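You operate a simulated robot arm through the tools that you are given. There is no shell and no other tool. Be economical: measure what you need, move in short steps, check, and stop when the job is done.

Carry out the task below with a simulated robot arm. There is one attempt and no reset: what you move stays moved.

JOB
Take the clay carton and leave it on the top deck of the trolley. Stack the bottle labelled "T9" from the middle of the wooden bench on top of the bottle that says "R4". Put one of the tiny pots from the black tray in the green carrier. Fetch the tamper and set it on the middle of the wooden bench. Take the sample jar that says "P-21" from the free end of the nursery bench and put it on the lamp shelf of the nursery bench. Put the seed tube labelled "W-21" from the free end of the nursery bench on the lamp shelf of the nursery bench and the seed tube that says "S-35" on top of the yellow scrub pad. Open the left door of the lab bench. Do these in any order. Set down upright: clay carton, tamper, sample jar.

It is judged by the outcome, as a careful person would: the job done as asked, and still so three seconds after it is handed in. It fails if anything else is knocked over, pushed out of place, dropped, spilled or broken.

ROBOT AND FRAMES
A 7-joint arm with a fingered hand on a trunk, on a base that drives. Base frame: it is fixed to the floor where the robot stands at the start and does not move with it; the origin is under the middle of the robot, x ahead of it, y to its left, z up; the surface under the hand at the start is at about z = 760. Readings come in mm, degrees, newtons and seconds.
With the tool pointing down near the work surface it reaches from about 260 to 680 mm from the robot's upright axis, wherever it stands. Its first joint turns from -69.0 to 172.0 degrees. Places, roughly: bottle [500, 250, 750]; clay carton [500, 250, 750]; green carrier (29x19x11 cm) [-1100, 2400, 800]; lamp shelf of the nursery bench [900, -1500, 1100]; left door of the lab bench [-5600, 3800, 300]; middle of the wooden bench [500, 300, 800]; sample jar [750, -2500, 750]; scrub pad (6x9x5 cm) [600, -2700, 800]; seed tube [750, -2750, 1000]; tamper (10x10x14 cm) [900, -1400, 1200]; tiny pot (8x8x7 cm) [600, -800, 800]; top deck of the trolley [-2300, 4200, 700]. Payload 3.4 kg.
Tool frame: the origin (TCP) lies between the finger pads and is the grasp point; the fingertips stand 25 mm ahead of it; z points along the fingers, y is the line along which they close. Largest opening 88 mm; the body of the gripper starts 29 mm behind the TCP. The gripper is a hand of 5 fingers: y runs from the thumb to the fingers, the wrist lies at [-13, -97, -162] in the tool frame.
Orientation is that of the tool frame in the base frame, as a unit quaternion [x, y, z, w]. With the fingers straight down and the wrist toward the robot, the tool's x, y and z point along [0, 1, 0], [1, 0, 0] and [0, 0, -1] of the base frame.

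CONTROLS
- The arm moves only by the tool apply_moves. Its argument "increments" is text: rows parted by semicolons, each of 6 numbers parted by spaces: the turn, a rotation vector about the tool's x, y, z in degrees, then the shift along the tool's x, y, z in mm. In form: ax ay az tx ty tz; .... A call has 1 to 10 rows; each row shifts and turns the commanded pose from where the row before left it, along the tool's axes as they then stand. Rows are played at 5 a second. More than 50 mm and 8.6 degrees between two rows, and nothing of the call is played. A pose out of reach is approached as far as the arm can. The call stops where the force on the tool passes 40 N (or 10 N more than at its start, if that is more) or the arm is blocked; 0.2 s more then pass. In this call time passes only in rows, and 0.2 s behind the last. It gives the time, the measured TCP pose, the force on the tool (base axes), the opening and the grip force at its end, in the units of the frame above (readings bear some noise), with the torque about the TCP (base axes, N m) and any sound that the robot's microphone picked up.
- Cameras (640 x 400 px; columns grow to the right, rows downward): "scene" is now at [135.5, 7.4, 1364.7]; the picture's right is [0.07, -1.00, 0.00], its down [-0.60, -0.04, -0.80] and it looks along [0.79, 0.05, -0.61] (base axes); focal length 214 px, centre (320, 200). "wrist" rides on the gripper at [59, -79, -105] in the tool frame; the picture's right is [-0.73, 0.32, -0.61], its down [-0.62, -0.68, 0.38] and it looks along [-0.29, 0.66, 0.70] (tool axes); focal length 234 px, centre (320, 200). There is no depth. A picture from a camera that has moved, and an enlarged one, comes with that camera's place and axes in the base frame and with its lens.
- snapshot(camera): a new picture of that camera. No time passes.
- lift_body(by): slides the trunk up (or, below 0, down) by that many mm; the arm and the scene camera ride with it, the base frame stays. It gives what a move gives, with no picture.
- roll_base(legs): drives the robot by 1 to 6 legs, each [ahead, left, turn to the left] in mm, mm and degrees, along the robot's own axes; the way and the turn of a leg run together, so that a leg with both is an arc; at most 1500 mm and 180 degrees a leg. The arm and the cameras ride along, it lands a little off, and it stops where it bumps. It gives what a move gives.
- curl_fingers(index, middle, ring, little, thumb_bend, thumb_turn): sets how far each is bent, from 0 (flat) to 1 (curled in); at 0.3 the hand is open as for a grip, at 0.7 the pads meet at the TCP. One left out holds its place. A second passes; each finger stops where it meets its share of the squeeze, and holds until it gets a number again. It is the only way to open and close the hand. It gives what a move gives, with no picture; readings hold the bend of each and the force on index, middle, ring, little, thumb and palm. thumb_turn goes from beside the hand (0) to across from the fingers (1), as for a grip.
- aim_head(pan, tilt): turns the head with the scene camera to pan (to the left, within 86 degrees either way) and tilt (down, from -29 to 69), counted from straight ahead of the robot. It gives what a move gives.
- enlarge(camera, box): a new picture of the part [left, top, right, bottom] of that camera's present view, enlarged. No time passes.
- sign_off(): hands the job in; it is judged then, once.

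Work in short steps. Places have to be worked out from the pictures, the camera data and where the tool is seen: move nearer, look again, correct. Check each grasp and each placing, and mend what went wrong. You have 217 turns and 218 pictures in all, those below and enlarged ones among them. Open the gripper and draw the arm clear of the work before you hand the job in, unless the task says otherwise; then end with one line.

The tools are called after "Emit:" by a JSON object that holds its "fn" and its "kwargs". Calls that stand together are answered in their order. apply_moves: Moves the arm, as the interface text tells. Its arguments: {"type":"object","properties":{"increments":{"type":"string"}},"required":["increments"]} The other tools are called the same way: lift_body (by) slides the trunk up or down; curl_fingers (index, middle, ring, little, thumb_bend, thumb_turn) moves the fingers one by one; roll_base (legs) drives the base; aim_head (pan, tilt) turns the head that bears the scene camera; snapshot (camera) takes a picture; enlarge (camera, box) takes an enlarged picture of a part of a camera's view; sign_off () hands the job in.

At the start:

```text
t: 0.0
position: [295.2, 154.2, 1279.8]
tool_rot: [0.706, 0.708, 0.0, 0.0]
wrist_force: [0.1, 0.2, -0.2]
ft_torque: [0.02, 0.02, 0.01]
grip_width: 87.8
grip_force: 0.1
shape: jaw
bend: [0.3, 0.3, 0.3, 0.3, 0.3, 0.98]
finger forces: [0.0, 0.0, 0.1, 0.0, 0.1, 0.0]
trunk travel left (down, up): [-625.0, 315.0]
robot x, y, heading: [-0.5, 0.4, -0.1]
head pan, tilt: [3.9, 37.3]
```

scene: 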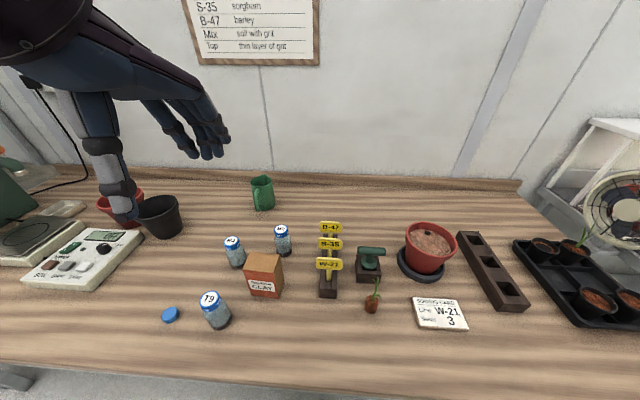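
wrist: 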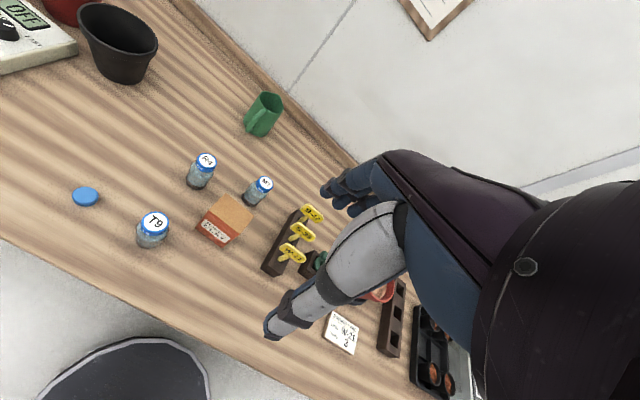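

I start by taking closer looks at the bench to identify the bottles and their neighbours.

Emit:
{"fn": "enlarge", "kwargs": {"camera": "scene", "box": [160, 160, 400, 340]}}

Emit:
{"fn": "enlarge", "kwargs": {"camera": "scene", "box": [360, 160, 640, 340]}}

```text
2.22 times, centred on (280, 250) of scene
camera zoom: at [135.5, 7.4, 1364.7], right [0.07, -1.0, 0.0], down [-0.6, -0.04, -0.8], along [0.79, 0.05, -0.61], focal length 477 px, centre (409, 89)
```

zoom: 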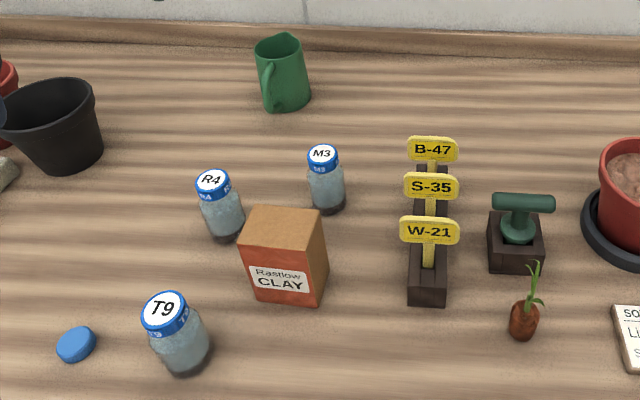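

```text
2.22 times, centred on (500, 250) of scene
camera zoom: at [135.5, 7.4, 1364.7], right [0.07, -1.0, 0.0], down [-0.6, -0.04, -0.8], along [0.79, 0.05, -0.61], focal length 477 px, centre (-80, 89)
```

zoom: 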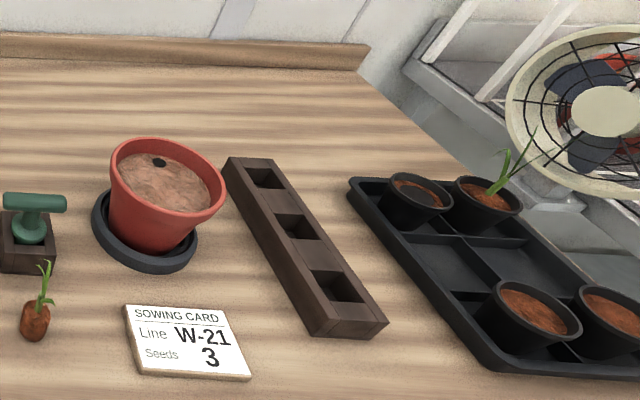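

Next I survey the surroundings to the right with the head.

Emit:
{"fn": "aim_head", "kwargs": {"pan": -60, "tilt": 25}}

Emit:
{"fn": "snapshot", "kwargs": {"camera": "scene"}}

Emit:
{"fn": "aim_head", "kwargs": {"pan": 80, "tilt": 20}}

Emit:
{"fn": "snapshot", "kwargs": {"camera": "scene"}}

```text
t: 1.3
position: [296.9, 153.9, 1280.9]
tool_rot: [0.706, 0.708, 0.001, -0.002]
wrist_force: [-0.5, -0.8, 0.1]
ft_torque: [0.01, -0.02, -0.03]
grip_width: 87.6
grip_force: 0.1
shape: jaw
bend: [0.3, 0.3, 0.3, 0.3, 0.3, 0.98]
finger forces: [0.1, 0.1, 0.0, 0.1, 0.0, 0.1]
trunk travel left (down, up): [-625.0, 315.0]
robot x, y, heading: [-1.1, -1.7, -0.0]
head pan, tilt: [-60.0, 25.0]
```

```text
213 pictures are left
camera scene: at [98.7, -74.7, 1378.4], right [-0.84, -0.55, 0.0], down [-0.26, 0.4, -0.88], along [0.48, -0.74, -0.48], focal length 214 px, centre (320, 200)
```

scene: 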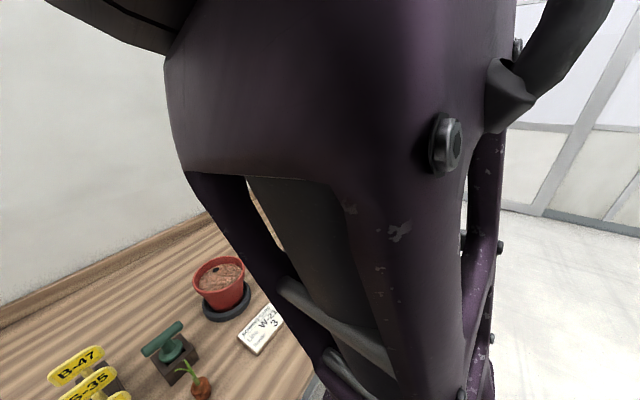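

```text
t: 3.6
position: [297.8, 154.9, 1279.1]
tool_rot: [0.707, 0.707, -0.002, -0.004]
wrist_force: [0.1, -0.9, -1.1]
ft_torque: [-0.02, 0.0, 0.01]
grip_width: 87.5
grip_force: 0.1
shape: jaw
bend: [0.3, 0.3, 0.3, 0.3, 0.3, 0.98]
finger forces: [0.1, 0.0, 0.0, 0.0, 0.0, 0.0]
trunk travel left (down, up): [-625.0, 315.0]
robot x, y, heading: [0.4, -2.4, 0.3]
head pan, tilt: [80.0, 20.0]
```

```text
212 pictures are left
camera scene: at [113.6, -62.2, 1377.1], right [-0.7, -0.71, 0.0], down [-0.35, 0.34, -0.87], along [0.62, -0.61, -0.49], focal length 214 px, centre (320, 200)
```

scene: 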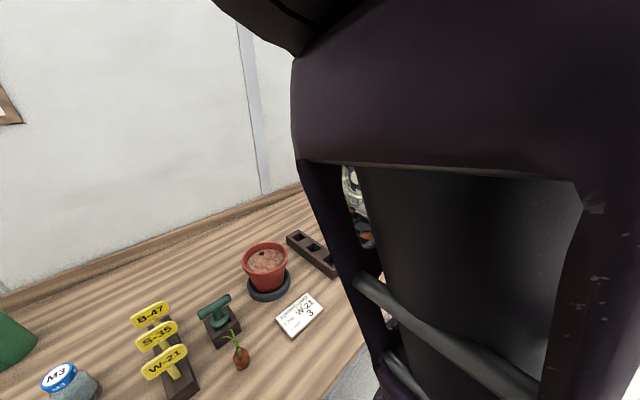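

The head seemed to be still moving; I look again.

Emit:
{"fn": "snapshot", "kwargs": {"camera": "scene"}}

```text
211 pictures are left
camera scene: at [113.6, -62.2, 1377.1], right [-0.7, -0.71, 0.0], down [-0.35, 0.34, -0.87], along [0.62, -0.61, -0.49], focal length 214 px, centre (320, 200)
```

scene: 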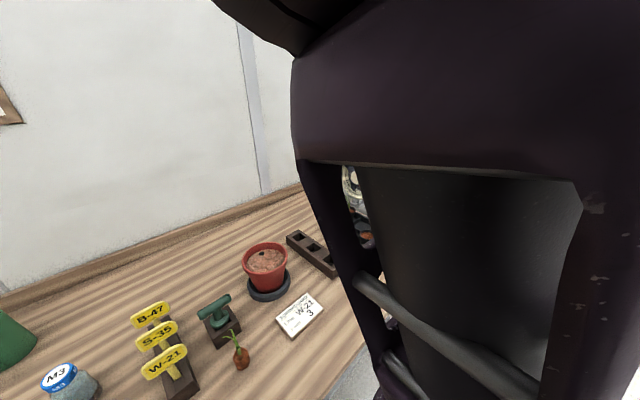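

The head did not get there; I re-command it with the same values and check.

Emit:
{"fn": "aim_head", "kwargs": {"pan": 80, "tilt": 20}}

Emit:
{"fn": "snapshot", "kwargs": {"camera": "scene"}}

```text
t: 4.2
position: [297.5, 154.3, 1279.2]
tool_rot: [0.707, 0.708, -0.001, -0.004]
wrist_force: [0.2, 0.7, 0.6]
ft_torque: [0.01, 0.0, 0.01]
grip_width: 87.5
grip_force: 0.1
shape: jaw
bend: [0.3, 0.3, 0.3, 0.3, 0.3, 0.98]
finger forces: [0.0, 0.0, 0.0, 0.1, 0.1, 0.0]
trunk travel left (down, up): [-625.0, 315.0]
robot x, y, heading: [-0.6, 0.0, -0.1]
head pan, tilt: [80.0, 20.0]
```

```text
210 pictures are left
camera scene: at [114.4, -61.5, 1377.4], right [-0.69, -0.72, 0.0], down [-0.35, 0.34, -0.87], along [0.63, -0.61, -0.49], focal length 214 px, centre (320, 200)
```

scene: 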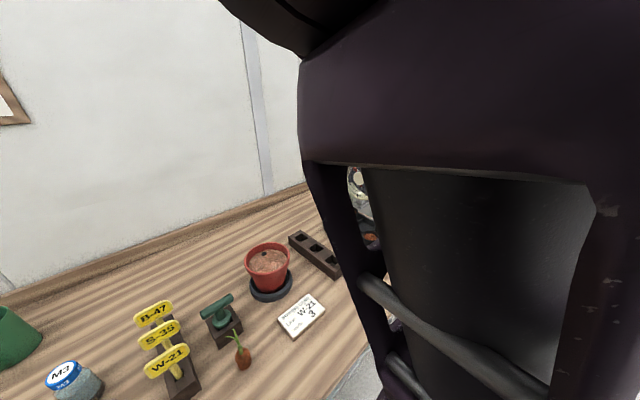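

Emit:
{"fn": "aim_head", "kwargs": {"pan": 0, "tilt": 40}}

Emit:
{"fn": "snapshot", "kwargs": {"camera": "scene"}}

```text
t: 5.7
position: [296.0, 154.1, 1280.4]
tool_rot: [0.707, 0.707, 0.001, -0.001]
wrist_force: [0.0, 0.0, -1.1]
ft_torque: [-0.01, -0.02, -0.01]
grip_width: 87.7
grip_force: 0.1
shape: jaw
bend: [0.3, 0.3, 0.3, 0.3, 0.3, 0.98]
finger forces: [0.0, 0.0, 0.0, 0.1, 0.1, 0.0]
trunk travel left (down, up): [-625.0, 315.0]
robot x, y, heading: [3.8, -0.5, -0.2]
head pan, tilt: [0.0, 40.0]
```

```text
209 pictures are left
camera scene: at [134.0, 1.4, 1360.6], right [0.0, -1.0, 0.0], down [-0.64, 0.0, -0.77], along [0.77, 0.0, -0.64], focal length 214 px, centre (320, 200)
```

scene: 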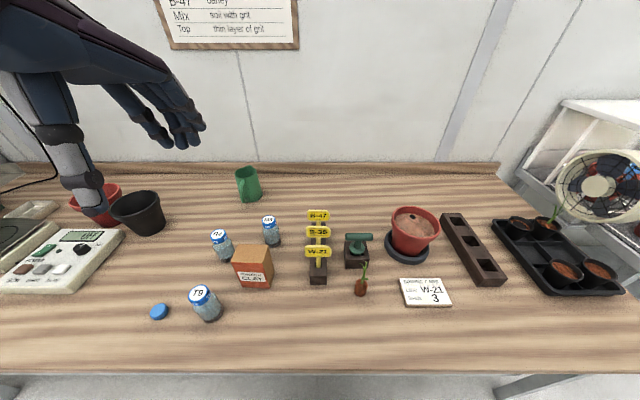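

The head works in this direction. T9 I judge at about (375, 290); I bring the hand above it and look with the wrist camera.

Emit:
{"fn": "apply_moves", "kwargs": {"increments": "0 0 0 13.6 7.9 30;0 0 0 13.6 7.9 30;0 0 0 13.6 7.9 30;0 0 0 13.6 7.9 30;0 0 0 13.6 7.9 30;0 0 0 13.6 7.9 30;0 0 0 13.6 7.9 30;0 0 0 13.6 7.9 30;0 0 0 13.6 7.9 30;0 0 0 13.6 7.9 30"}}

Emit:
{"fn": "snapshot", "kwargs": {"camera": "wrist"}}

Emit:
{"fn": "snapshot", "kwargs": {"camera": "scene"}}

```text
t: 7.9
position: [378.6, 249.7, 1020.4]
tool_rot: [0.705, 0.709, 0.0, -0.001]
wrist_force: [0.5, 0.6, 0.8]
ft_torque: [0.03, 0.02, 0.0]
grip_width: 87.8
grip_force: 0.0
shape: jaw
bend: [0.3, 0.3, 0.3, 0.3, 0.3, 0.98]
finger forces: [0.0, 0.0, 0.1, 0.1, 0.0, 0.1]
out of reach, approached as far as the arm can: row 8, 9, 10
trunk travel left (down, up): [-625.0, 315.0]
robot x, y, heading: [-1.2, -2.3, -0.1]
head pan, tilt: [0.0, 40.0]
```

```text
208 pictures are left
camera wrist: at [300.3, 307.5, 1126.1], right [0.33, -0.72, 0.61], down [-0.68, -0.63, -0.38], along [0.66, -0.29, -0.7], focal length 234 px, centre (320, 200)
```

wrist: 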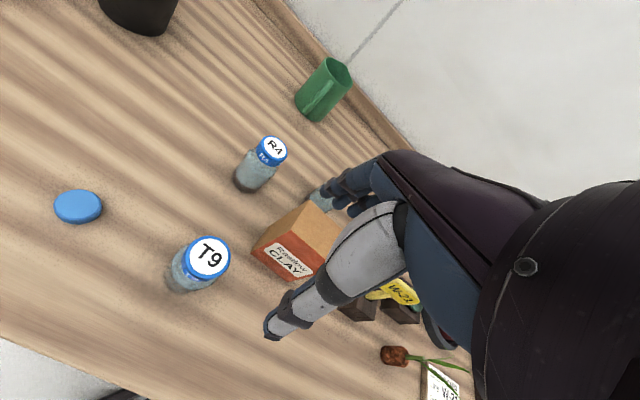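

```text
207 pictures are left
camera scene: at [134.2, 1.8, 1360.6], right [0.0, -1.0, 0.0], down [-0.64, 0.0, -0.77], along [0.77, 0.0, -0.64], focal length 214 px, centre (320, 200)
```

scene: 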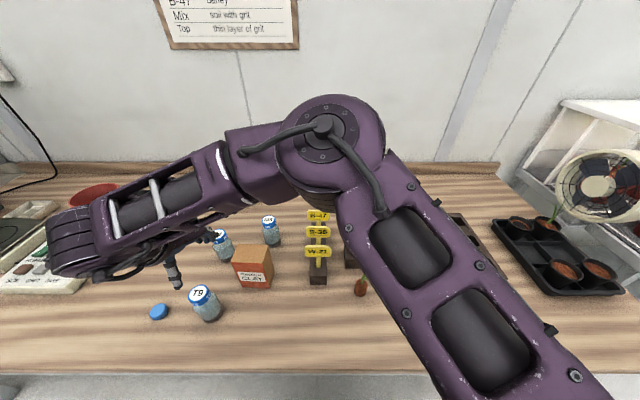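

The reach limit is in height, so the trunk will do the lowering. Triangulated, T9's lid is at about (380, 285, 866).

Emit:
{"fn": "lift_body", "kwargs": {"by": -100}}

Emit:
{"fn": "apply_moves", "kwargs": {"increments": "0 0 0 18 0 0;0 0 0 18 0 0"}}

Emit:
{"fn": "snapshot", "kwargs": {"camera": "wrist"}}

Emit:
{"fn": "snapshot", "kwargs": {"camera": "scene"}}

```text
t: 9.2
position: [378.7, 248.4, 922.5]
tool_rot: [0.707, 0.708, 0.002, -0.001]
wrist_force: [-0.3, 0.8, 0.7]
ft_torque: [-0.01, 0.02, -0.01]
grip_width: 87.6
grip_force: 0.0
shape: jaw
bend: [0.3, 0.3, 0.3, 0.3, 0.3, 0.98]
finger forces: [0.0, 0.0, 0.1, 0.0, 0.1, 0.1]
trunk travel left (down, up): [-525.0, 415.0]
robot x, y, heading: [-1.6, -4.8, 0.2]
head pan, tilt: [0.0, 40.0]
```

```text
t: 9.8
position: [386.5, 252.4, 928.0]
tool_rot: [0.706, 0.709, 0.001, -0.003]
wrist_force: [0.2, 1.0, -0.2]
ft_torque: [0.01, -0.02, -0.03]
grip_width: 87.8
grip_force: 0.1
shape: jaw
bend: [0.3, 0.3, 0.3, 0.3, 0.3, 0.98]
finger forces: [0.1, 0.0, 0.0, 0.1, 0.1, 0.0]
out of reach, approached as far as the arm can: row 1, 2
trunk travel left (down, up): [-525.0, 415.0]
robot x, y, heading: [2.2, 3.1, -0.1]
head pan, tilt: [0.0, 40.0]
```

```text
206 pictures are left
camera wrist: at [308.9, 309.6, 1033.4], right [0.33, -0.73, 0.6], down [-0.68, -0.62, -0.39], along [0.66, -0.28, -0.7], focal length 234 px, centre (320, 200)
```

wrist: 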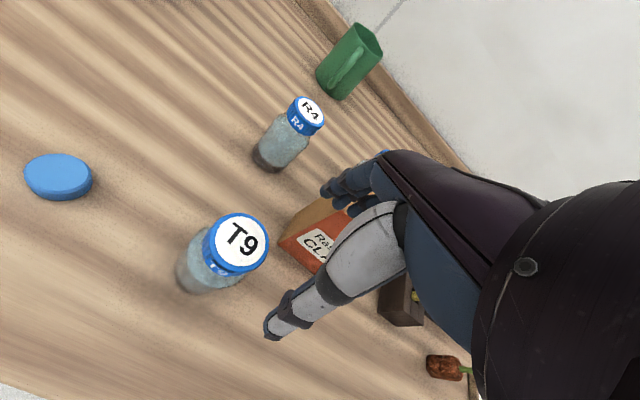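

```text
205 pictures are left
camera scene: at [134.0, 1.5, 1260.6], right [0.0, -1.0, 0.0], down [-0.64, 0.0, -0.77], along [0.77, 0.0, -0.64], focal length 214 px, centre (320, 200)
```

scene: 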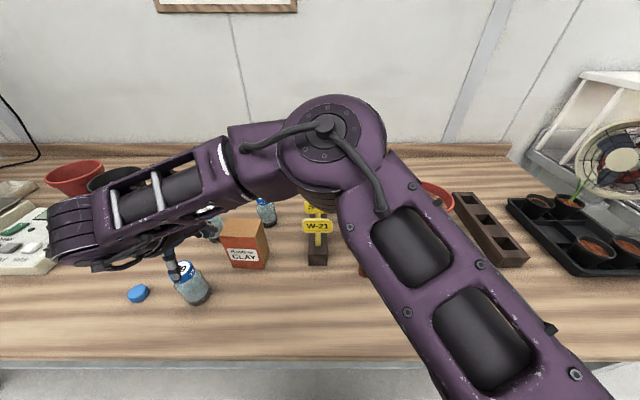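

Some joint limit is near at this sideways reach; I drive the base 150 mm to the left so T9 lies closer to straight ahead, then move the hand back over T9.

Emit:
{"fn": "roll_base", "kwargs": {"legs": [[0, 150, 0]]}}

Emit:
{"fn": "apply_moves", "kwargs": {"increments": "0 0 0 -30 0 0;0 0 0 -30 0 0;0 0 0 -30 0 0;0 0 0 -25 0 0"}}

Emit:
{"fn": "snapshot", "kwargs": {"camera": "wrist"}}

Emit:
{"fn": "snapshot", "kwargs": {"camera": "scene"}}

```text
t: 11.2
position: [388.2, 400.2, 927.4]
tool_rot: [0.707, 0.707, 0.001, -0.001]
wrist_force: [-0.4, 1.5, -0.3]
ft_torque: [-0.02, 0.0, 0.02]
grip_width: 87.9
grip_force: 0.0
shape: jaw
bend: [0.3, 0.3, 0.3, 0.3, 0.3, 0.98]
finger forces: [0.0, 0.0, 0.0, 0.0, 0.1, 0.0]
trunk travel left (down, up): [-525.0, 415.0]
robot x, y, heading: [3.8, 150.9, -0.0]
head pan, tilt: [0.0, 40.0]
```

```text
t: 12.2
position: [387.5, 284.9, 926.6]
tool_rot: [0.707, 0.707, 0.002, -0.002]
wrist_force: [-0.1, -0.3, 0.0]
ft_torque: [0.0, 0.01, -0.01]
grip_width: 87.8
grip_force: 0.0
shape: jaw
bend: [0.3, 0.3, 0.3, 0.3, 0.3, 0.98]
finger forces: [0.0, 0.1, 0.1, 0.0, 0.1, 0.1]
trunk travel left (down, up): [-525.0, 415.0]
robot x, y, heading: [-0.9, 152.0, -0.0]
head pan, tilt: [0.0, 40.0]
```

```text
204 pictures are left
camera wrist: at [310.0, 342.0, 1032.7], right [0.33, -0.73, 0.6], down [-0.68, -0.62, -0.39], along [0.66, -0.28, -0.7], focal length 234 px, centre (320, 200)
```

wrist: 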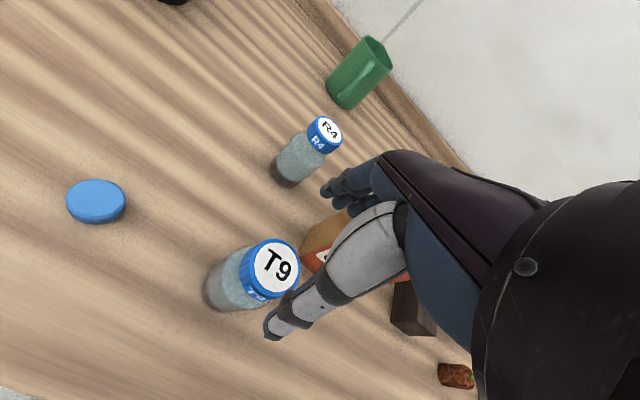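

```text
203 pictures are left
camera scene: at [134.1, 149.5, 1260.6], right [0.0, -1.0, 0.0], down [-0.64, 0.0, -0.77], along [0.77, 0.0, -0.64], focal length 214 px, centre (320, 200)
```

scene: 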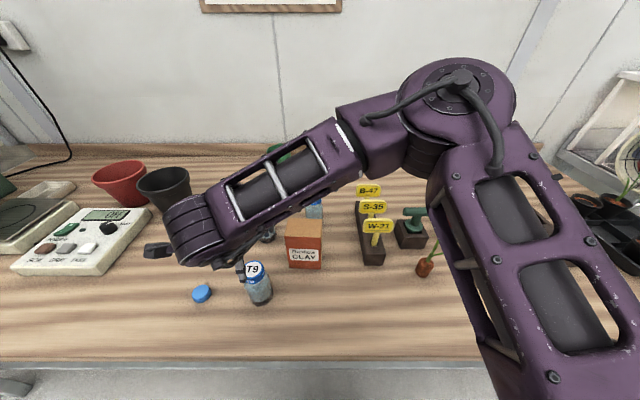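

Both cameras agree: T9 lid centre (381, 285, 866). I shift 6 mm and descend to TCP z ≈ 842.

Emit:
{"fn": "apply_moves", "kwargs": {"increments": "0 0 0 0 -6 0;0 0 0 0 0 22;0 0 0 0 0 22;0 0 0 0 0 20;0 0 0 0 0 20"}}

Emit:
{"fn": "snapshot", "kwargs": {"camera": "wrist"}}

Emit:
{"fn": "snapshot", "kwargs": {"camera": "scene"}}

```text
t: 13.4
position: [380.9, 286.4, 842.8]
tool_rot: [0.706, 0.708, 0.001, -0.003]
wrist_force: [0.0, -0.7, -0.7]
ft_torque: [0.0, 0.02, -0.01]
grip_width: 87.8
grip_force: 0.0
shape: jaw
bend: [0.3, 0.3, 0.3, 0.3, 0.3, 0.98]
finger forces: [0.0, 0.1, 0.0, 0.0, 0.1, 0.1]
trunk travel left (down, up): [-525.0, 415.0]
robot x, y, heading: [0.4, 146.2, -0.2]
head pan, tilt: [0.0, 40.0]
```

```text
202 pictures are left
camera wrist: at [303.0, 343.9, 948.5], right [0.33, -0.73, 0.6], down [-0.68, -0.62, -0.39], along [0.66, -0.29, -0.7], focal length 234 px, centre (320, 200)
```

wrist: 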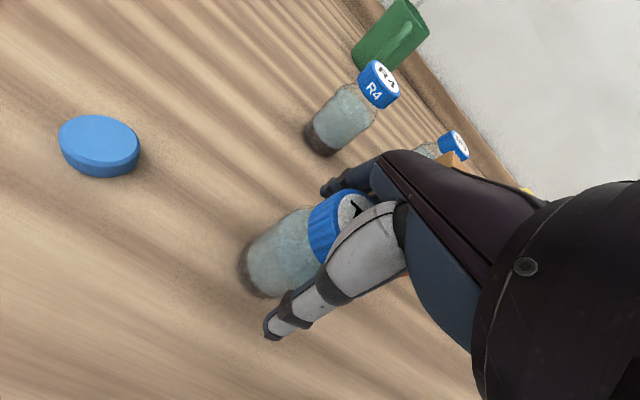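

```text
201 pictures are left
camera scene: at [134.4, 150.3, 1260.6], right [0.0, -1.0, 0.0], down [-0.64, 0.0, -0.77], along [0.77, 0.0, -0.64], focal length 214 px, centre (320, 200)
```

scene: 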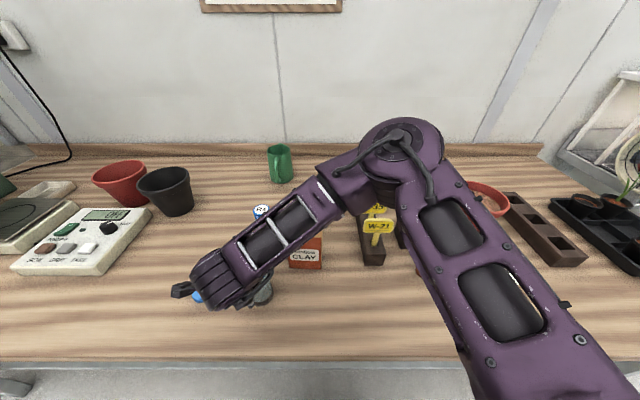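

The bottle sits between thumb and fingers. I close the hand.

Emit:
{"fn": "curl_fingers", "kwargs": {"index": 0.7, "middle": 0.7, "ring": 0.7, "little": 0.7, "thumb_bend": 0.7}}

Emit:
{"fn": "snapshot", "kwargs": {"camera": "wrist"}}

```text
t: 14.4
position: [381.5, 285.5, 842.4]
tool_rot: [0.706, 0.708, 0.002, -0.003]
wrist_force: [2.9, 0.6, 5.1]
ft_torque: [-0.11, -0.4, 0.02]
grip_width: 47.3
grip_force: 22.7
shape: fingers
bend: [0.53, 0.57, 0.63, 0.7, 0.48, 0.95]
finger forces: [10.1, 9.5, 3.9, 0.0, 22.3, 0.0]
trunk travel left (down, up): [-525.0, 415.0]
robot x, y, heading: [-4.8, 148.9, -0.0]
head pan, tilt: [0.0, 40.0]
```

```text
200 pictures are left
camera wrist: at [303.1, 343.7, 949.0], right [0.32, -0.73, 0.6], down [-0.68, -0.62, -0.39], along [0.66, -0.29, -0.7], focal length 234 px, centre (320, 200)
```

wrist: 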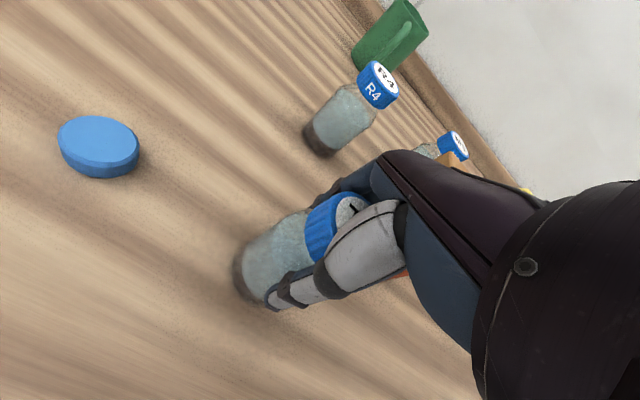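

T9 is held (22 N). I lift with the trunk and look for R4.

Emit:
{"fn": "lift_body", "kwargs": {"by": 160}}

Emit:
{"fn": "snapshot", "kwargs": {"camera": "wrist"}}

Emit:
{"fn": "snapshot", "kwargs": {"camera": "scene"}}

```text
t: 16.2
position: [381.9, 287.1, 1002.5]
tool_rot: [0.707, 0.707, 0.0, -0.003]
wrist_force: [-0.1, 0.6, -2.6]
ft_torque: [0.01, -0.04, -0.03]
grip_width: 47.5
grip_force: 21.1
shape: fingers
bend: [0.54, 0.59, 0.65, 0.7, 0.48, 0.95]
finger forces: [9.0, 8.0, 3.4, 0.1, 20.9, 0.1]
trunk travel left (down, up): [-685.0, 255.0]
robot x, y, heading: [-0.1, 149.9, -0.1]
head pan, tilt: [0.0, 40.0]
```

```text
199 pictures are left
camera wrist: at [303.2, 343.9, 1108.6], right [0.33, -0.73, 0.6], down [-0.68, -0.62, -0.39], along [0.66, -0.29, -0.7], focal length 234 px, centre (320, 200)
```

wrist: 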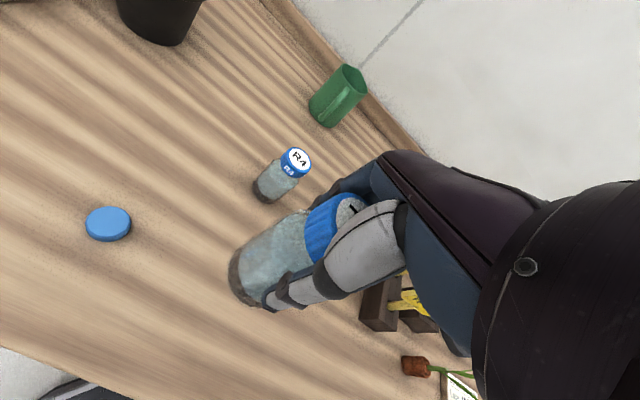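

```text
198 pictures are left
camera scene: at [134.6, 150.4, 1420.5], right [0.0, -1.0, 0.0], down [-0.64, 0.0, -0.77], along [0.77, 0.0, -0.64], focal length 214 px, centre (320, 200)
```

scene: 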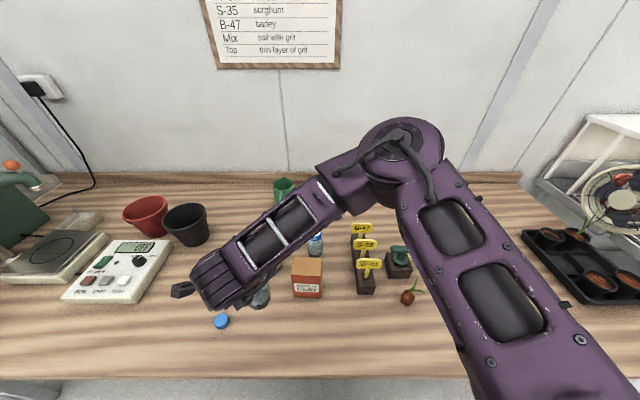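

R4's lid seems at about (567, 305, 865). I move part of the way, staying high, and re-measure.

Emit:
{"fn": "apply_moves", "kwargs": {"increments": "0 0 0 5 30 0;0 0 0 5 30 0;0 0 0 5 30 0;0 0 0 4 30 0"}}

Emit:
{"fn": "snapshot", "kwargs": {"camera": "wrist"}}

Emit:
{"fn": "snapshot", "kwargs": {"camera": "scene"}}

```text
t: 17.2
position: [501.3, 306.4, 1001.7]
tool_rot: [0.706, 0.708, 0.0, -0.003]
wrist_force: [0.4, 0.3, -1.7]
ft_torque: [0.0, 0.0, 0.01]
grip_width: 47.5
grip_force: 19.9
shape: fingers
bend: [0.54, 0.59, 0.65, 0.7, 0.48, 0.95]
finger forces: [9.0, 7.9, 3.4, 0.0, 20.5, 0.1]
trunk travel left (down, up): [-685.0, 255.0]
robot x, y, heading: [-1.0, 150.8, -0.2]
head pan, tilt: [0.0, 40.0]
```

```text
197 pictures are left
camera wrist: at [424.4, 363.1, 1107.6], right [0.33, -0.73, 0.6], down [-0.68, -0.62, -0.38], along [0.66, -0.29, -0.7], focal length 234 px, centre (320, 200)
```

wrist: 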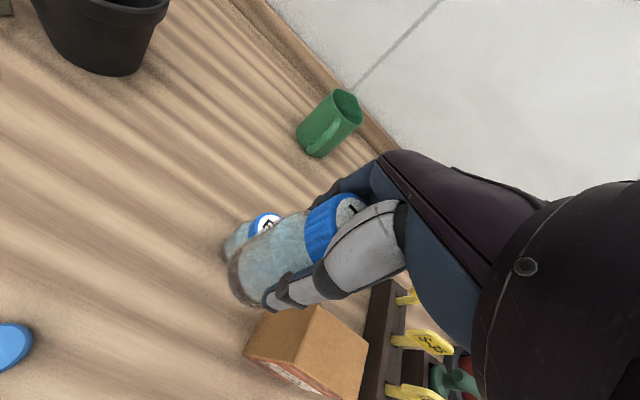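

```text
196 pictures are left
camera scene: at [135.5, 150.6, 1420.4], right [0.0, -1.0, 0.0], down [-0.64, 0.0, -0.77], along [0.77, 0.0, -0.64], focal length 214 px, centre (320, 200)
```

scene: 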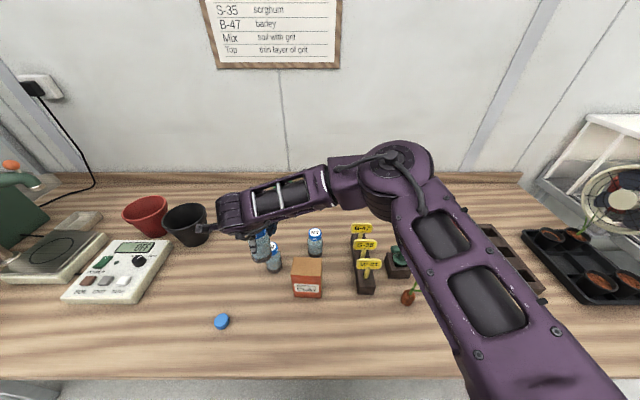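

I enlarge both views of T9 and R4 for precise alignment.

Emit:
{"fn": "enlarge", "kwargs": {"camera": "scene", "box": [220, 210, 340, 285]}}

Emit:
{"fn": "enlarge", "kwargs": {"camera": "wrist", "box": [200, 170, 420, 320]}}

```text
5.33 times, centred on (280, 248) of scene
camera zoom: at [135.5, 150.6, 1420.4], right [0.0, -1.0, 0.0], down [-0.64, 0.0, -0.77], along [0.77, 0.0, -0.64], focal length 1144 px, centre (533, -53)
```

zoom: 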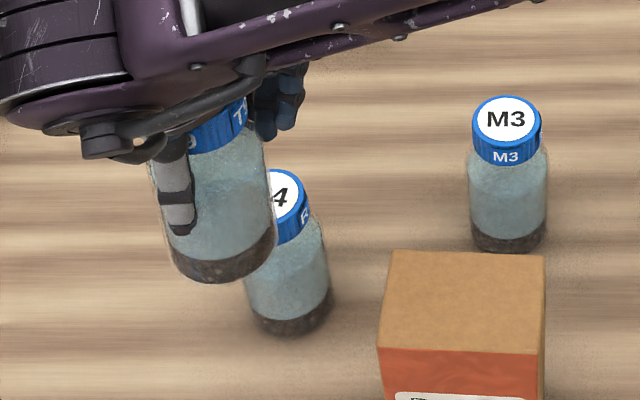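

```text
2.67 times, centred on (310, 245) of wrist
camera zoom: at [424.4, 363.1, 1107.6], right [0.33, -0.73, 0.6], down [-0.68, -0.62, -0.38], along [0.66, -0.29, -0.7], focal length 624 px, centre (347, 80)
```

zoom: 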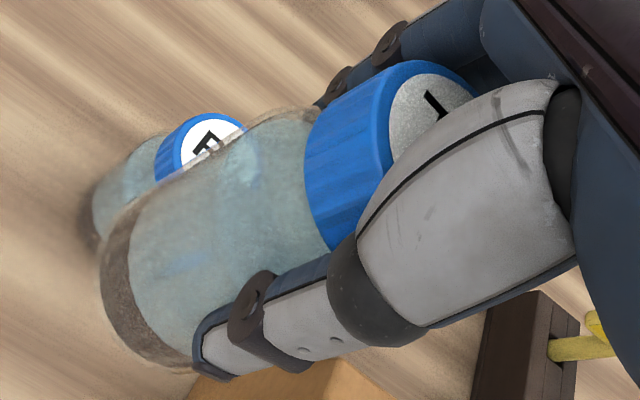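

R4's lid is at (563, 308, ~865); T9 hangs tilted roughly 5° (base toward the robot). I move over R4 and counter-tilt.

Emit:
{"fn": "apply_moves", "kwargs": {"increments": "0 0 0 -1 31 0;0 0 0 -1 31 0;-5 -2 0 0 0 0"}}

Emit:
{"fn": "enlarge", "kwargs": {"camera": "scene", "box": [220, 200, 340, 275]}}

Emit:
{"fn": "enlarge", "kwargs": {"camera": "wrist", "box": [200, 170, 420, 320]}}

```text
t: 18.0
position: [562.6, 303.1, 1002.6]
tool_rot: [0.705, 0.707, 0.018, 0.041]
wrist_force: [-0.2, -0.5, -2.3]
ft_torque: [0.03, -0.01, -0.02]
grip_width: 47.5
grip_force: 20.2
shape: fingers
bend: [0.54, 0.59, 0.65, 0.7, 0.48, 0.95]
finger forces: [8.9, 7.9, 3.2, 0.0, 20.5, 0.1]
trunk travel left (down, up): [-685.0, 255.0]
robot x, y, heading: [1.5, 148.6, -0.2]
head pan, tilt: [0.0, 40.0]
```

```text
5.33 times, centred on (280, 238) of scene
camera zoom: at [133.7, 150.9, 1420.6], right [0.0, -1.0, 0.0], down [-0.64, 0.0, -0.77], along [0.77, 0.0, -0.64], focal length 1144 px, centre (533, 0)
```

zoom: 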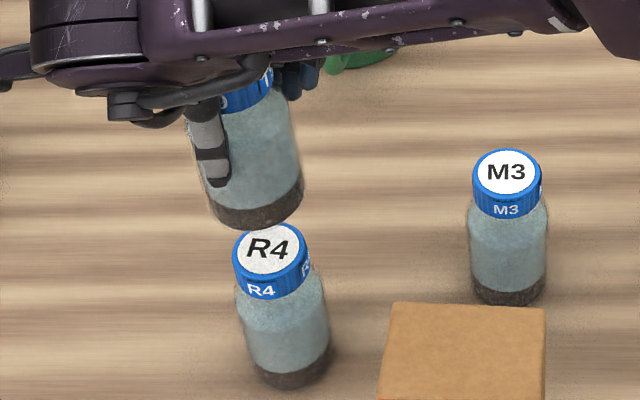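

```text
2.67 times, centred on (310, 245) of wrist
camera zoom: at [476.0, 364.5, 1099.5], right [0.27, -0.71, 0.65], down [-0.65, -0.64, -0.42], along [0.71, -0.31, -0.63], focal length 624 px, centre (347, 80)
```

zoom: 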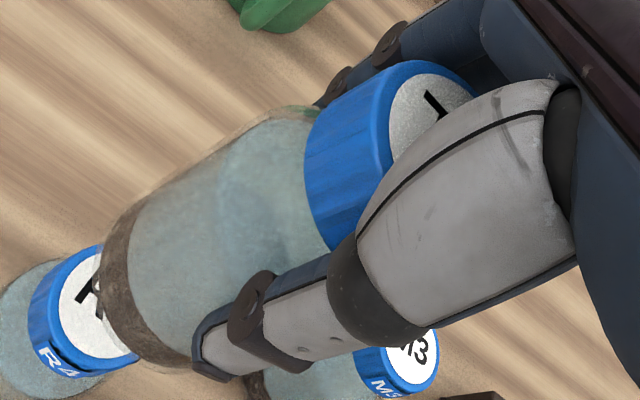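

Alignment is good (base ≈ (560, 309) over lid (562, 309)). I lower with the trunk to just above, then in small arm steps.

Emit:
{"fn": "lift_body", "kwargs": {"by": -42}}

Emit:
{"fn": "enlarge", "kwargs": {"camera": "scene", "box": [220, 180, 340, 255]}}

Emit:
{"fn": "enlarge", "kwargs": {"camera": "wrist", "box": [200, 170, 420, 320]}}

```text
t: 18.9
position: [563.1, 303.3, 960.7]
tool_rot: [0.706, 0.707, 0.02, 0.041]
wrist_force: [0.6, -0.3, -3.7]
ft_torque: [-0.01, -0.02, 0.01]
grip_width: 47.1
grip_force: 20.2
shape: fingers
bend: [0.54, 0.59, 0.65, 0.7, 0.48, 0.95]
finger forces: [8.9, 8.0, 3.3, 0.0, 20.5, 0.0]
trunk travel left (down, up): [-643.0, 297.0]
robot x, y, heading: [0.3, 150.4, 0.1]
head pan, tilt: [0.0, 40.0]
```

```text
5.33 times, centred on (280, 218) of scene
camera zoom: at [134.4, 150.5, 1378.5], right [0.0, -1.0, 0.0], down [-0.64, 0.0, -0.77], along [0.77, 0.0, -0.64], focal length 1144 px, centre (533, 107)
```

zoom: 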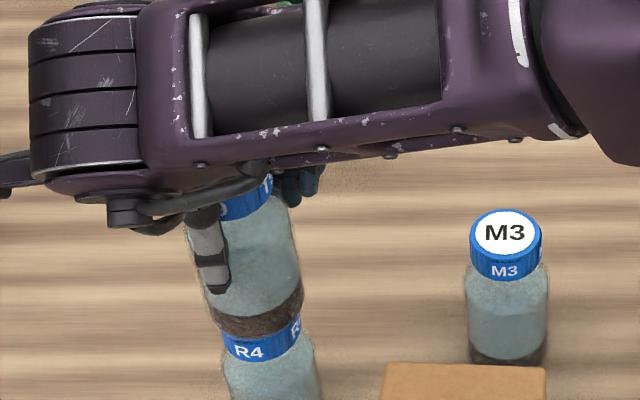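

```text
2.67 times, centred on (310, 245) of wrist
camera zoom: at [476.3, 364.3, 1057.3], right [0.27, -0.71, 0.65], down [-0.65, -0.64, -0.42], along [0.71, -0.31, -0.63], focal length 624 px, centre (347, 80)
```

zoom: 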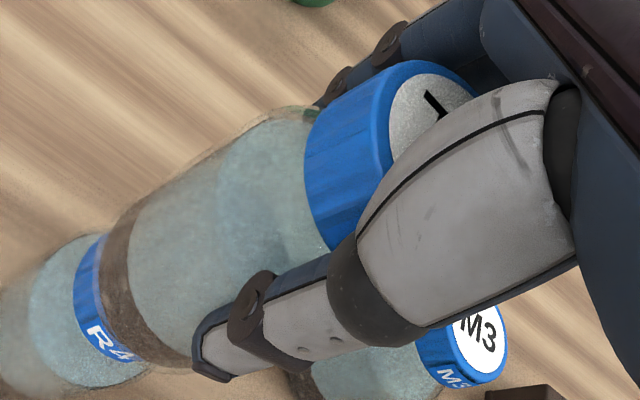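

Well aligned in both pictures. Lower in 3 mm steps until contact.

Emit:
{"fn": "apply_moves", "kwargs": {"increments": "0 0 0 0.1 -0.26 3;0 0 0 0.1 -0.26 3;0 0 0 0.1 -0.26 3;0 0 0 0.1 -0.26 3"}}

```text
t: 19.9
position: [563.0, 302.5, 954.0]
tool_rot: [0.706, 0.707, 0.023, 0.043]
wrist_force: [3.8, 1.1, 27.2]
ft_torque: [0.0, 0.15, 0.04]
grip_width: 47.3
grip_force: 23.0
shape: fingers
bend: [0.54, 0.59, 0.65, 0.7, 0.48, 0.95]
finger forces: [10.2, 8.6, 4.0, 0.0, 22.7, 0.0]
trunk travel left (down, up): [-643.0, 297.0]
robot x, y, heading: [2.4, 148.6, -0.2]
head pan, tilt: [0.0, 40.0]
```

Contact at TCP z 954 (27 N). I back off a few mm to relieve the load.

Emit:
{"fn": "apply_moves", "kwargs": {"increments": "0 0 0 -0.1 0.26 -3"}}

Emit:
{"fn": "enlarge", "kwargs": {"camera": "scene", "box": [220, 180, 340, 255]}}

Emit:
{"fn": "enlarge", "kwargs": {"camera": "wrist", "box": [200, 170, 420, 320]}}

```text
t: 20.3
position: [560.6, 302.0, 953.5]
tool_rot: [0.706, 0.706, 0.021, 0.043]
wrist_force: [4.5, 0.3, 21.6]
ft_torque: [-0.02, -0.09, 0.04]
grip_width: 47.3
grip_force: 22.9
shape: fingers
bend: [0.54, 0.59, 0.65, 0.7, 0.48, 0.95]
finger forces: [10.6, 9.1, 4.2, 0.0, 22.0, 0.0]
trunk travel left (down, up): [-643.0, 297.0]
robot x, y, heading: [-0.3, 149.9, -0.2]
head pan, tilt: [0.0, 40.0]
```

```text
5.33 times, centred on (280, 218) of scene
camera zoom: at [131.8, 149.3, 1378.9], right [0.0, -1.0, 0.0], down [-0.64, 0.0, -0.77], along [0.77, 0.0, -0.64], focal length 1144 px, centre (533, 107)
```

zoom: 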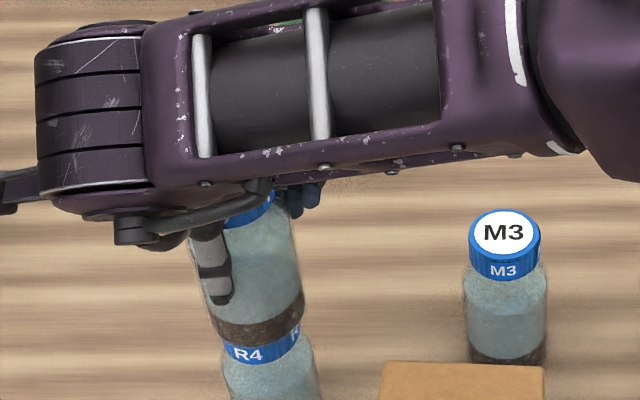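

```text
2.67 times, centred on (310, 245) of wrist
camera zoom: at [474.4, 363.4, 1049.9], right [0.27, -0.71, 0.65], down [-0.64, -0.64, -0.42], along [0.72, -0.31, -0.63], focal length 624 px, centre (347, 80)
```

zoom: 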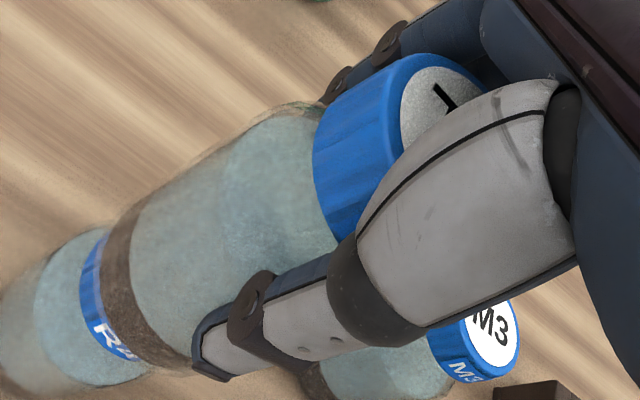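

Still pressing 21 N; I relieve a bit more.

Emit:
{"fn": "apply_moves", "kwargs": {"increments": "0 0 0 -0.07 0.2 -2;0 0 0 -0.05 0.13 -1.5"}}

```text
t: 20.9
position: [561.0, 303.8, 954.7]
tool_rot: [0.706, 0.707, 0.019, 0.041]
wrist_force: [2.9, 0.1, 4.8]
ft_torque: [-0.04, -0.24, 0.03]
grip_width: 46.9
grip_force: 21.6
shape: fingers
bend: [0.54, 0.59, 0.65, 0.7, 0.48, 0.95]
finger forces: [10.0, 8.5, 3.8, 0.0, 20.2, 0.0]
trunk travel left (down, up): [-643.0, 297.0]
robot x, y, heading: [1.1, 148.9, -0.3]
head pan, tilt: [0.0, 40.0]
```

Light contact now. I open the hand gently.

Emit:
{"fn": "curl_fingers", "kwargs": {"index": 0.48, "middle": 0.53, "ring": 0.57, "little": 0.5, "thumb_bend": 0.42}}

Emit:
{"fn": "enlarge", "kwargs": {"camera": "scene", "box": [220, 180, 340, 255]}}

Emit:
{"fn": "enlarge", "kwargs": {"camera": "wrist", "box": [200, 170, 420, 320]}}

```text
t: 21.9
position: [561.7, 303.8, 954.9]
tool_rot: [0.705, 0.707, 0.02, 0.041]
wrist_force: [0.2, -0.3, -0.7]
ft_torque: [-0.01, -0.03, -0.02]
grip_width: 54.0
grip_force: 1.2
shape: fingers
bend: [0.48, 0.52, 0.56, 0.5, 0.41, 0.97]
finger forces: [0.1, 0.6, 0.0, 0.0, 1.0, 0.0]
trunk travel left (down, up): [-643.0, 297.0]
robot x, y, heading: [-1.3, 145.3, -0.2]
head pan, tilt: [0.0, 40.0]
```

```text
5.33 times, centred on (280, 218) of scene
camera zoom: at [134.2, 150.3, 1378.6], right [0.0, -1.0, 0.0], down [-0.64, 0.0, -0.77], along [0.77, 0.0, -0.64], focal length 1144 px, centre (533, 107)
```

zoom: 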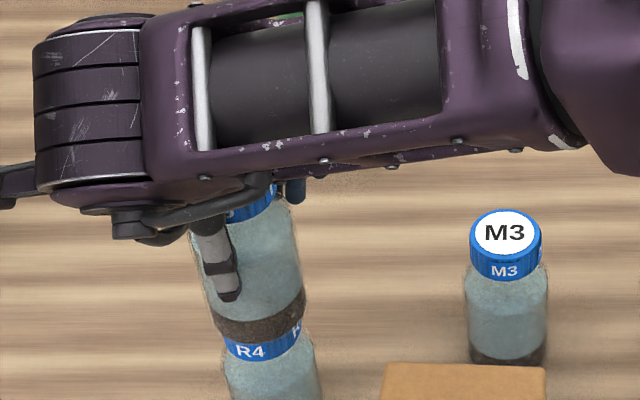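

```text
2.67 times, centred on (310, 245) of wrist
camera zoom: at [475.9, 364.0, 1051.9], right [0.27, -0.71, 0.65], down [-0.65, -0.64, -0.42], along [0.71, -0.31, -0.63], focal length 624 px, centre (347, 80)
```

zoom: 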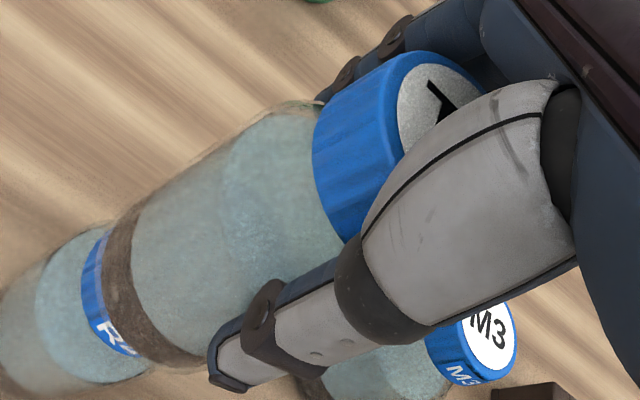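

T9 stands on R4. I open fully, then check before leaving upward.

Emit:
{"fn": "curl_fingers", "kwargs": {"index": 0.3, "middle": 0.3, "ring": 0.3, "little": 0.3, "thumb_bend": 0.3}}

Emit:
{"fn": "snapshot", "kwargs": {"camera": "wrist"}}

```text
t: 22.9
position: [562.3, 303.9, 955.1]
tool_rot: [0.705, 0.708, 0.02, 0.04]
wrist_force: [-0.1, 0.4, 0.5]
ft_torque: [-0.01, -0.04, -0.01]
grip_width: 84.4
grip_force: 0.0
shape: fingers
bend: [0.3, 0.3, 0.3, 0.3, 0.3, 0.97]
finger forces: [0.1, 0.0, 0.0, 0.1, 0.0, 0.0]
trunk travel left (down, up): [-643.0, 297.0]
robot x, y, heading: [1.7, 149.8, -0.3]
head pan, tilt: [0.0, 40.0]
```

```text
185 pictures are left
camera wrist: at [475.9, 364.0, 1052.0], right [0.27, -0.71, 0.65], down [-0.65, -0.64, -0.42], along [0.71, -0.31, -0.63], focal length 234 px, centre (320, 200)
```

wrist: 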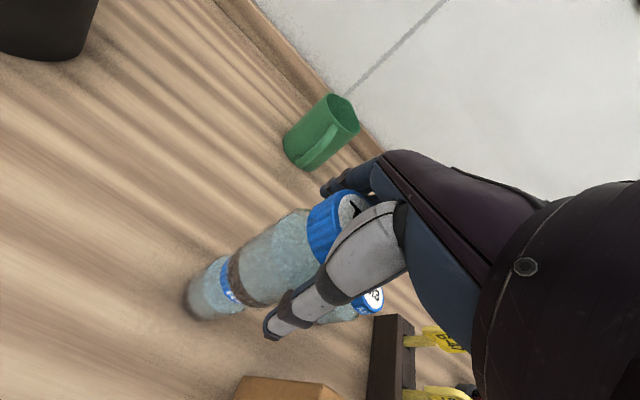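

Released and standing. I raise the hand straight up with the trunk and check the stack.

Emit:
{"fn": "lift_body", "kwargs": {"by": 150}}

Emit:
{"fn": "apply_moves", "kwargs": {"increments": "5 2 0 0 0 0;0 0 0 0 -40 0;0 0 0 0 -40 0;0 0 0 0 -40 0;0 0 0 0 -40 0"}}

Emit:
{"fn": "snapshot", "kwargs": {"camera": "scene"}}

Emit:
{"fn": "snapshot", "kwargs": {"camera": "wrist"}}

```text
t: 24.6
position: [562.2, 303.3, 1105.6]
tool_rot: [0.706, 0.707, 0.02, 0.04]
wrist_force: [-0.1, -0.2, -0.6]
ft_torque: [0.01, -0.01, -0.01]
grip_width: 84.2
grip_force: 0.1
shape: fingers
bend: [0.3, 0.3, 0.3, 0.3, 0.3, 0.97]
finger forces: [0.1, 0.0, 0.0, 0.0, 0.1, 0.0]
trunk travel left (down, up): [-793.0, 147.0]
robot x, y, heading: [-1.0, 150.2, 0.0]
head pan, tilt: [0.0, 40.0]
```

```text
t: 25.8
position: [400.7, 304.0, 1105.2]
tool_rot: [0.707, 0.708, 0.002, -0.001]
wrist_force: [-0.5, 0.9, -0.4]
ft_torque: [0.0, -0.02, -0.01]
grip_width: 84.7
grip_force: 0.1
shape: fingers
bend: [0.3, 0.3, 0.3, 0.3, 0.3, 0.97]
finger forces: [0.0, 0.1, 0.0, 0.0, 0.1, 0.0]
trunk travel left (down, up): [-793.0, 147.0]
robot x, y, heading: [0.6, 149.6, -0.3]
head pan, tilt: [0.0, 40.0]
```

```text
184 pictures are left
camera scene: at [132.2, 151.1, 1528.8], right [0.0, -1.0, 0.0], down [-0.64, 0.0, -0.77], along [0.77, 0.0, -0.64], focal length 214 px, centre (320, 200)
```

scene: 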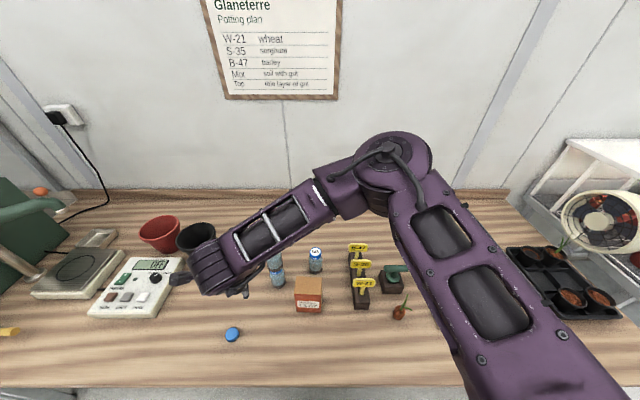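

```text
183 pictures are left
camera wrist: at [322.4, 360.7, 1211.7], right [0.32, -0.73, 0.6], down [-0.68, -0.62, -0.39], along [0.66, -0.29, -0.7], focal length 234 px, centre (320, 200)
```

wrist: 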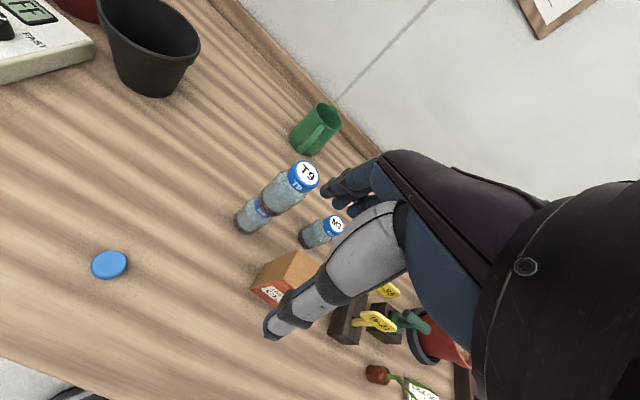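

T9 stacked properly on R4. Now I back away from the bench and survey to the right.

Emit:
{"fn": "roll_base", "kwargs": {"legs": [[-600, 0, 0], [0, 0, -80]]}}

Emit:
{"fn": "aim_head", "kwargs": {"pan": 0, "tilt": 20}}

Emit:
{"fn": "snapshot", "kwargs": {"camera": "scene"}}

Emit:
{"fn": "aim_head", "kwargs": {"pan": 45, "tilt": 20}}

Emit:
{"fn": "snapshot", "kwargs": {"camera": "scene"}}

```text
t: 32.6
position: [-373.9, -219.5, 1105.9]
tool_rot: [0.996, 0.094, 0.003, -0.001]
wrist_force: [-0.8, 0.0, 0.3]
ft_torque: [0.0, -0.03, -0.01]
grip_width: 84.6
grip_force: 0.1
shape: fingers
bend: [0.3, 0.3, 0.3, 0.3, 0.3, 0.97]
finger forces: [0.0, 0.0, 0.1, 0.0, 0.0, 0.0]
trunk travel left (down, up): [-793.0, 147.0]
robot x, y, heading: [-604.8, 149.0, -79.5]
head pan, tilt: [0.0, 40.0]
```

```text
t: 33.5
position: [-373.5, -219.6, 1105.0]
tool_rot: [0.996, 0.094, 0.003, -0.001]
wrist_force: [-0.4, -0.2, 0.8]
ft_torque: [0.01, -0.03, 0.0]
grip_width: 84.5
grip_force: 0.1
shape: fingers
bend: [0.3, 0.3, 0.3, 0.3, 0.3, 0.97]
finger forces: [0.0, 0.1, 0.0, 0.1, 0.0, 0.0]
trunk travel left (down, up): [-793.0, 147.0]
robot x, y, heading: [-599.7, 148.4, -79.6]
head pan, tilt: [0.0, 20.0]
```

```text
182 pictures are left
camera scene: at [-574.9, 8.9, 1559.9], right [-0.98, -0.18, 0.0], down [-0.06, 0.34, -0.94], along [0.17, -0.92, -0.34], focal length 214 px, centre (320, 200)
```

scene: 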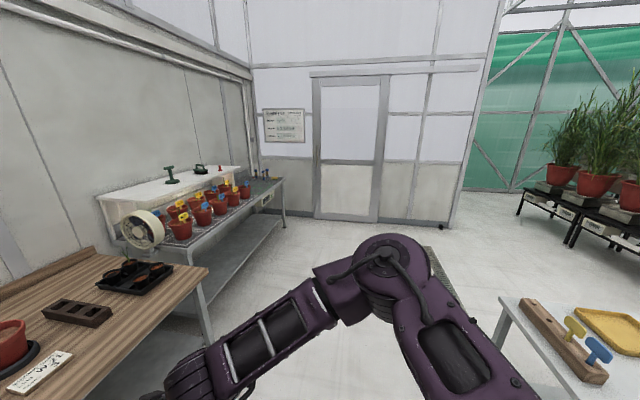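

```text
t: 34.6
position: [-374.5, -219.7, 1105.6]
tool_rot: [0.996, 0.094, 0.003, -0.001]
wrist_force: [-0.2, 0.4, 0.6]
ft_torque: [-0.02, 0.03, 0.0]
grip_width: 84.4
grip_force: 0.0
shape: fingers
bend: [0.3, 0.3, 0.3, 0.3, 0.3, 0.97]
finger forces: [0.0, 0.0, 0.1, 0.0, 0.0, 0.0]
trunk travel left (down, up): [-793.0, 147.0]
robot x, y, heading: [-603.1, 147.3, -79.5]
head pan, tilt: [45.0, 20.0]
```

```text
181 pictures are left
camera scene: at [-515.2, 47.6, 1560.0], right [-0.57, -0.82, 0.0], down [-0.28, 0.19, -0.94], along [0.77, -0.53, -0.34], focal length 214 px, centre (320, 200)
```

scene: 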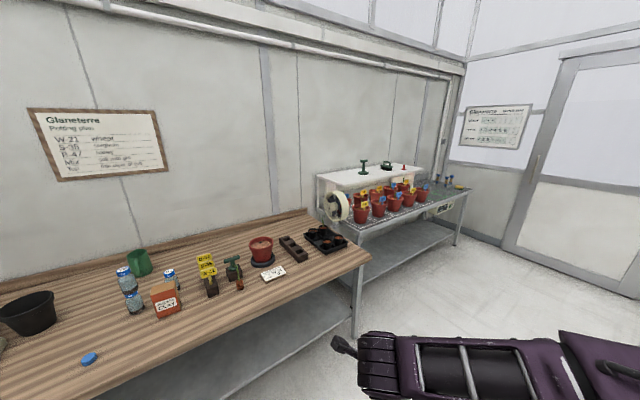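

The aisle is clear. I drive to the free end of the nursery bench, facing it.

Emit:
{"fn": "roll_base", "kwargs": {"legs": [[0, 0, 79.5], [250, 0, 0], [0, -1350, 0], [0, -1350, 0]]}}

Emit:
{"fn": "aim_head", "kwargs": {"pan": 0, "tilt": 20}}

Emit:
{"fn": "snapshot", "kwargs": {"camera": "scene"}}

```text
t: 52.5
position: [40.7, -2382.7, 1104.9]
tool_rot: [0.708, 0.707, 0.001, -0.003]
wrist_force: [0.6, 0.2, 0.4]
ft_torque: [0.03, 0.01, 0.01]
grip_width: 84.5
grip_force: 0.1
shape: fingers
bend: [0.3, 0.3, 0.3, 0.3, 0.3, 0.97]
finger forces: [0.0, 0.0, 0.1, 0.0, 0.1, 0.1]
trunk travel left (down, up): [-793.0, 147.0]
robot x, y, heading: [-365.6, -2536.3, -0.4]
head pan, tilt: [45.0, 20.0]
```

```text
t: 53.6
position: [40.2, -2383.6, 1105.2]
tool_rot: [0.708, 0.706, 0.001, -0.002]
wrist_force: [0.7, -0.2, 0.7]
ft_torque: [0.0, -0.01, 0.01]
grip_width: 84.4
grip_force: 0.1
shape: fingers
bend: [0.3, 0.3, 0.3, 0.3, 0.3, 0.97]
finger forces: [0.0, 0.1, 0.0, 0.0, 0.0, 0.0]
trunk travel left (down, up): [-793.0, 147.0]
robot x, y, heading: [-363.2, -2536.9, -0.4]
head pan, tilt: [0.0, 20.0]
```

```text
180 pictures are left
camera scene: at [-220.4, -2534.5, 1560.0], right [0.0, -1.0, 0.0], down [-0.34, 0.0, -0.94], along [0.94, 0.0, -0.34], focal length 214 px, centre (320, 200)
```

scene: 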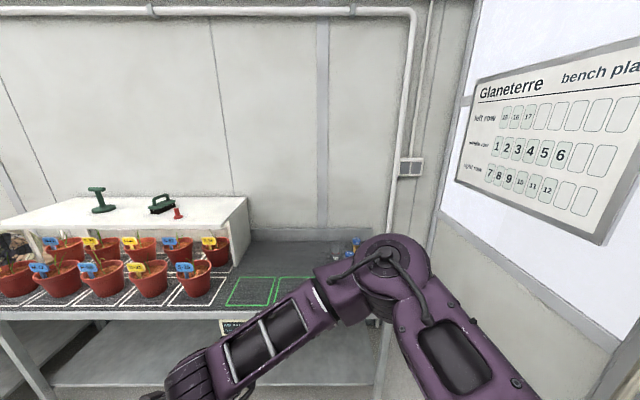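

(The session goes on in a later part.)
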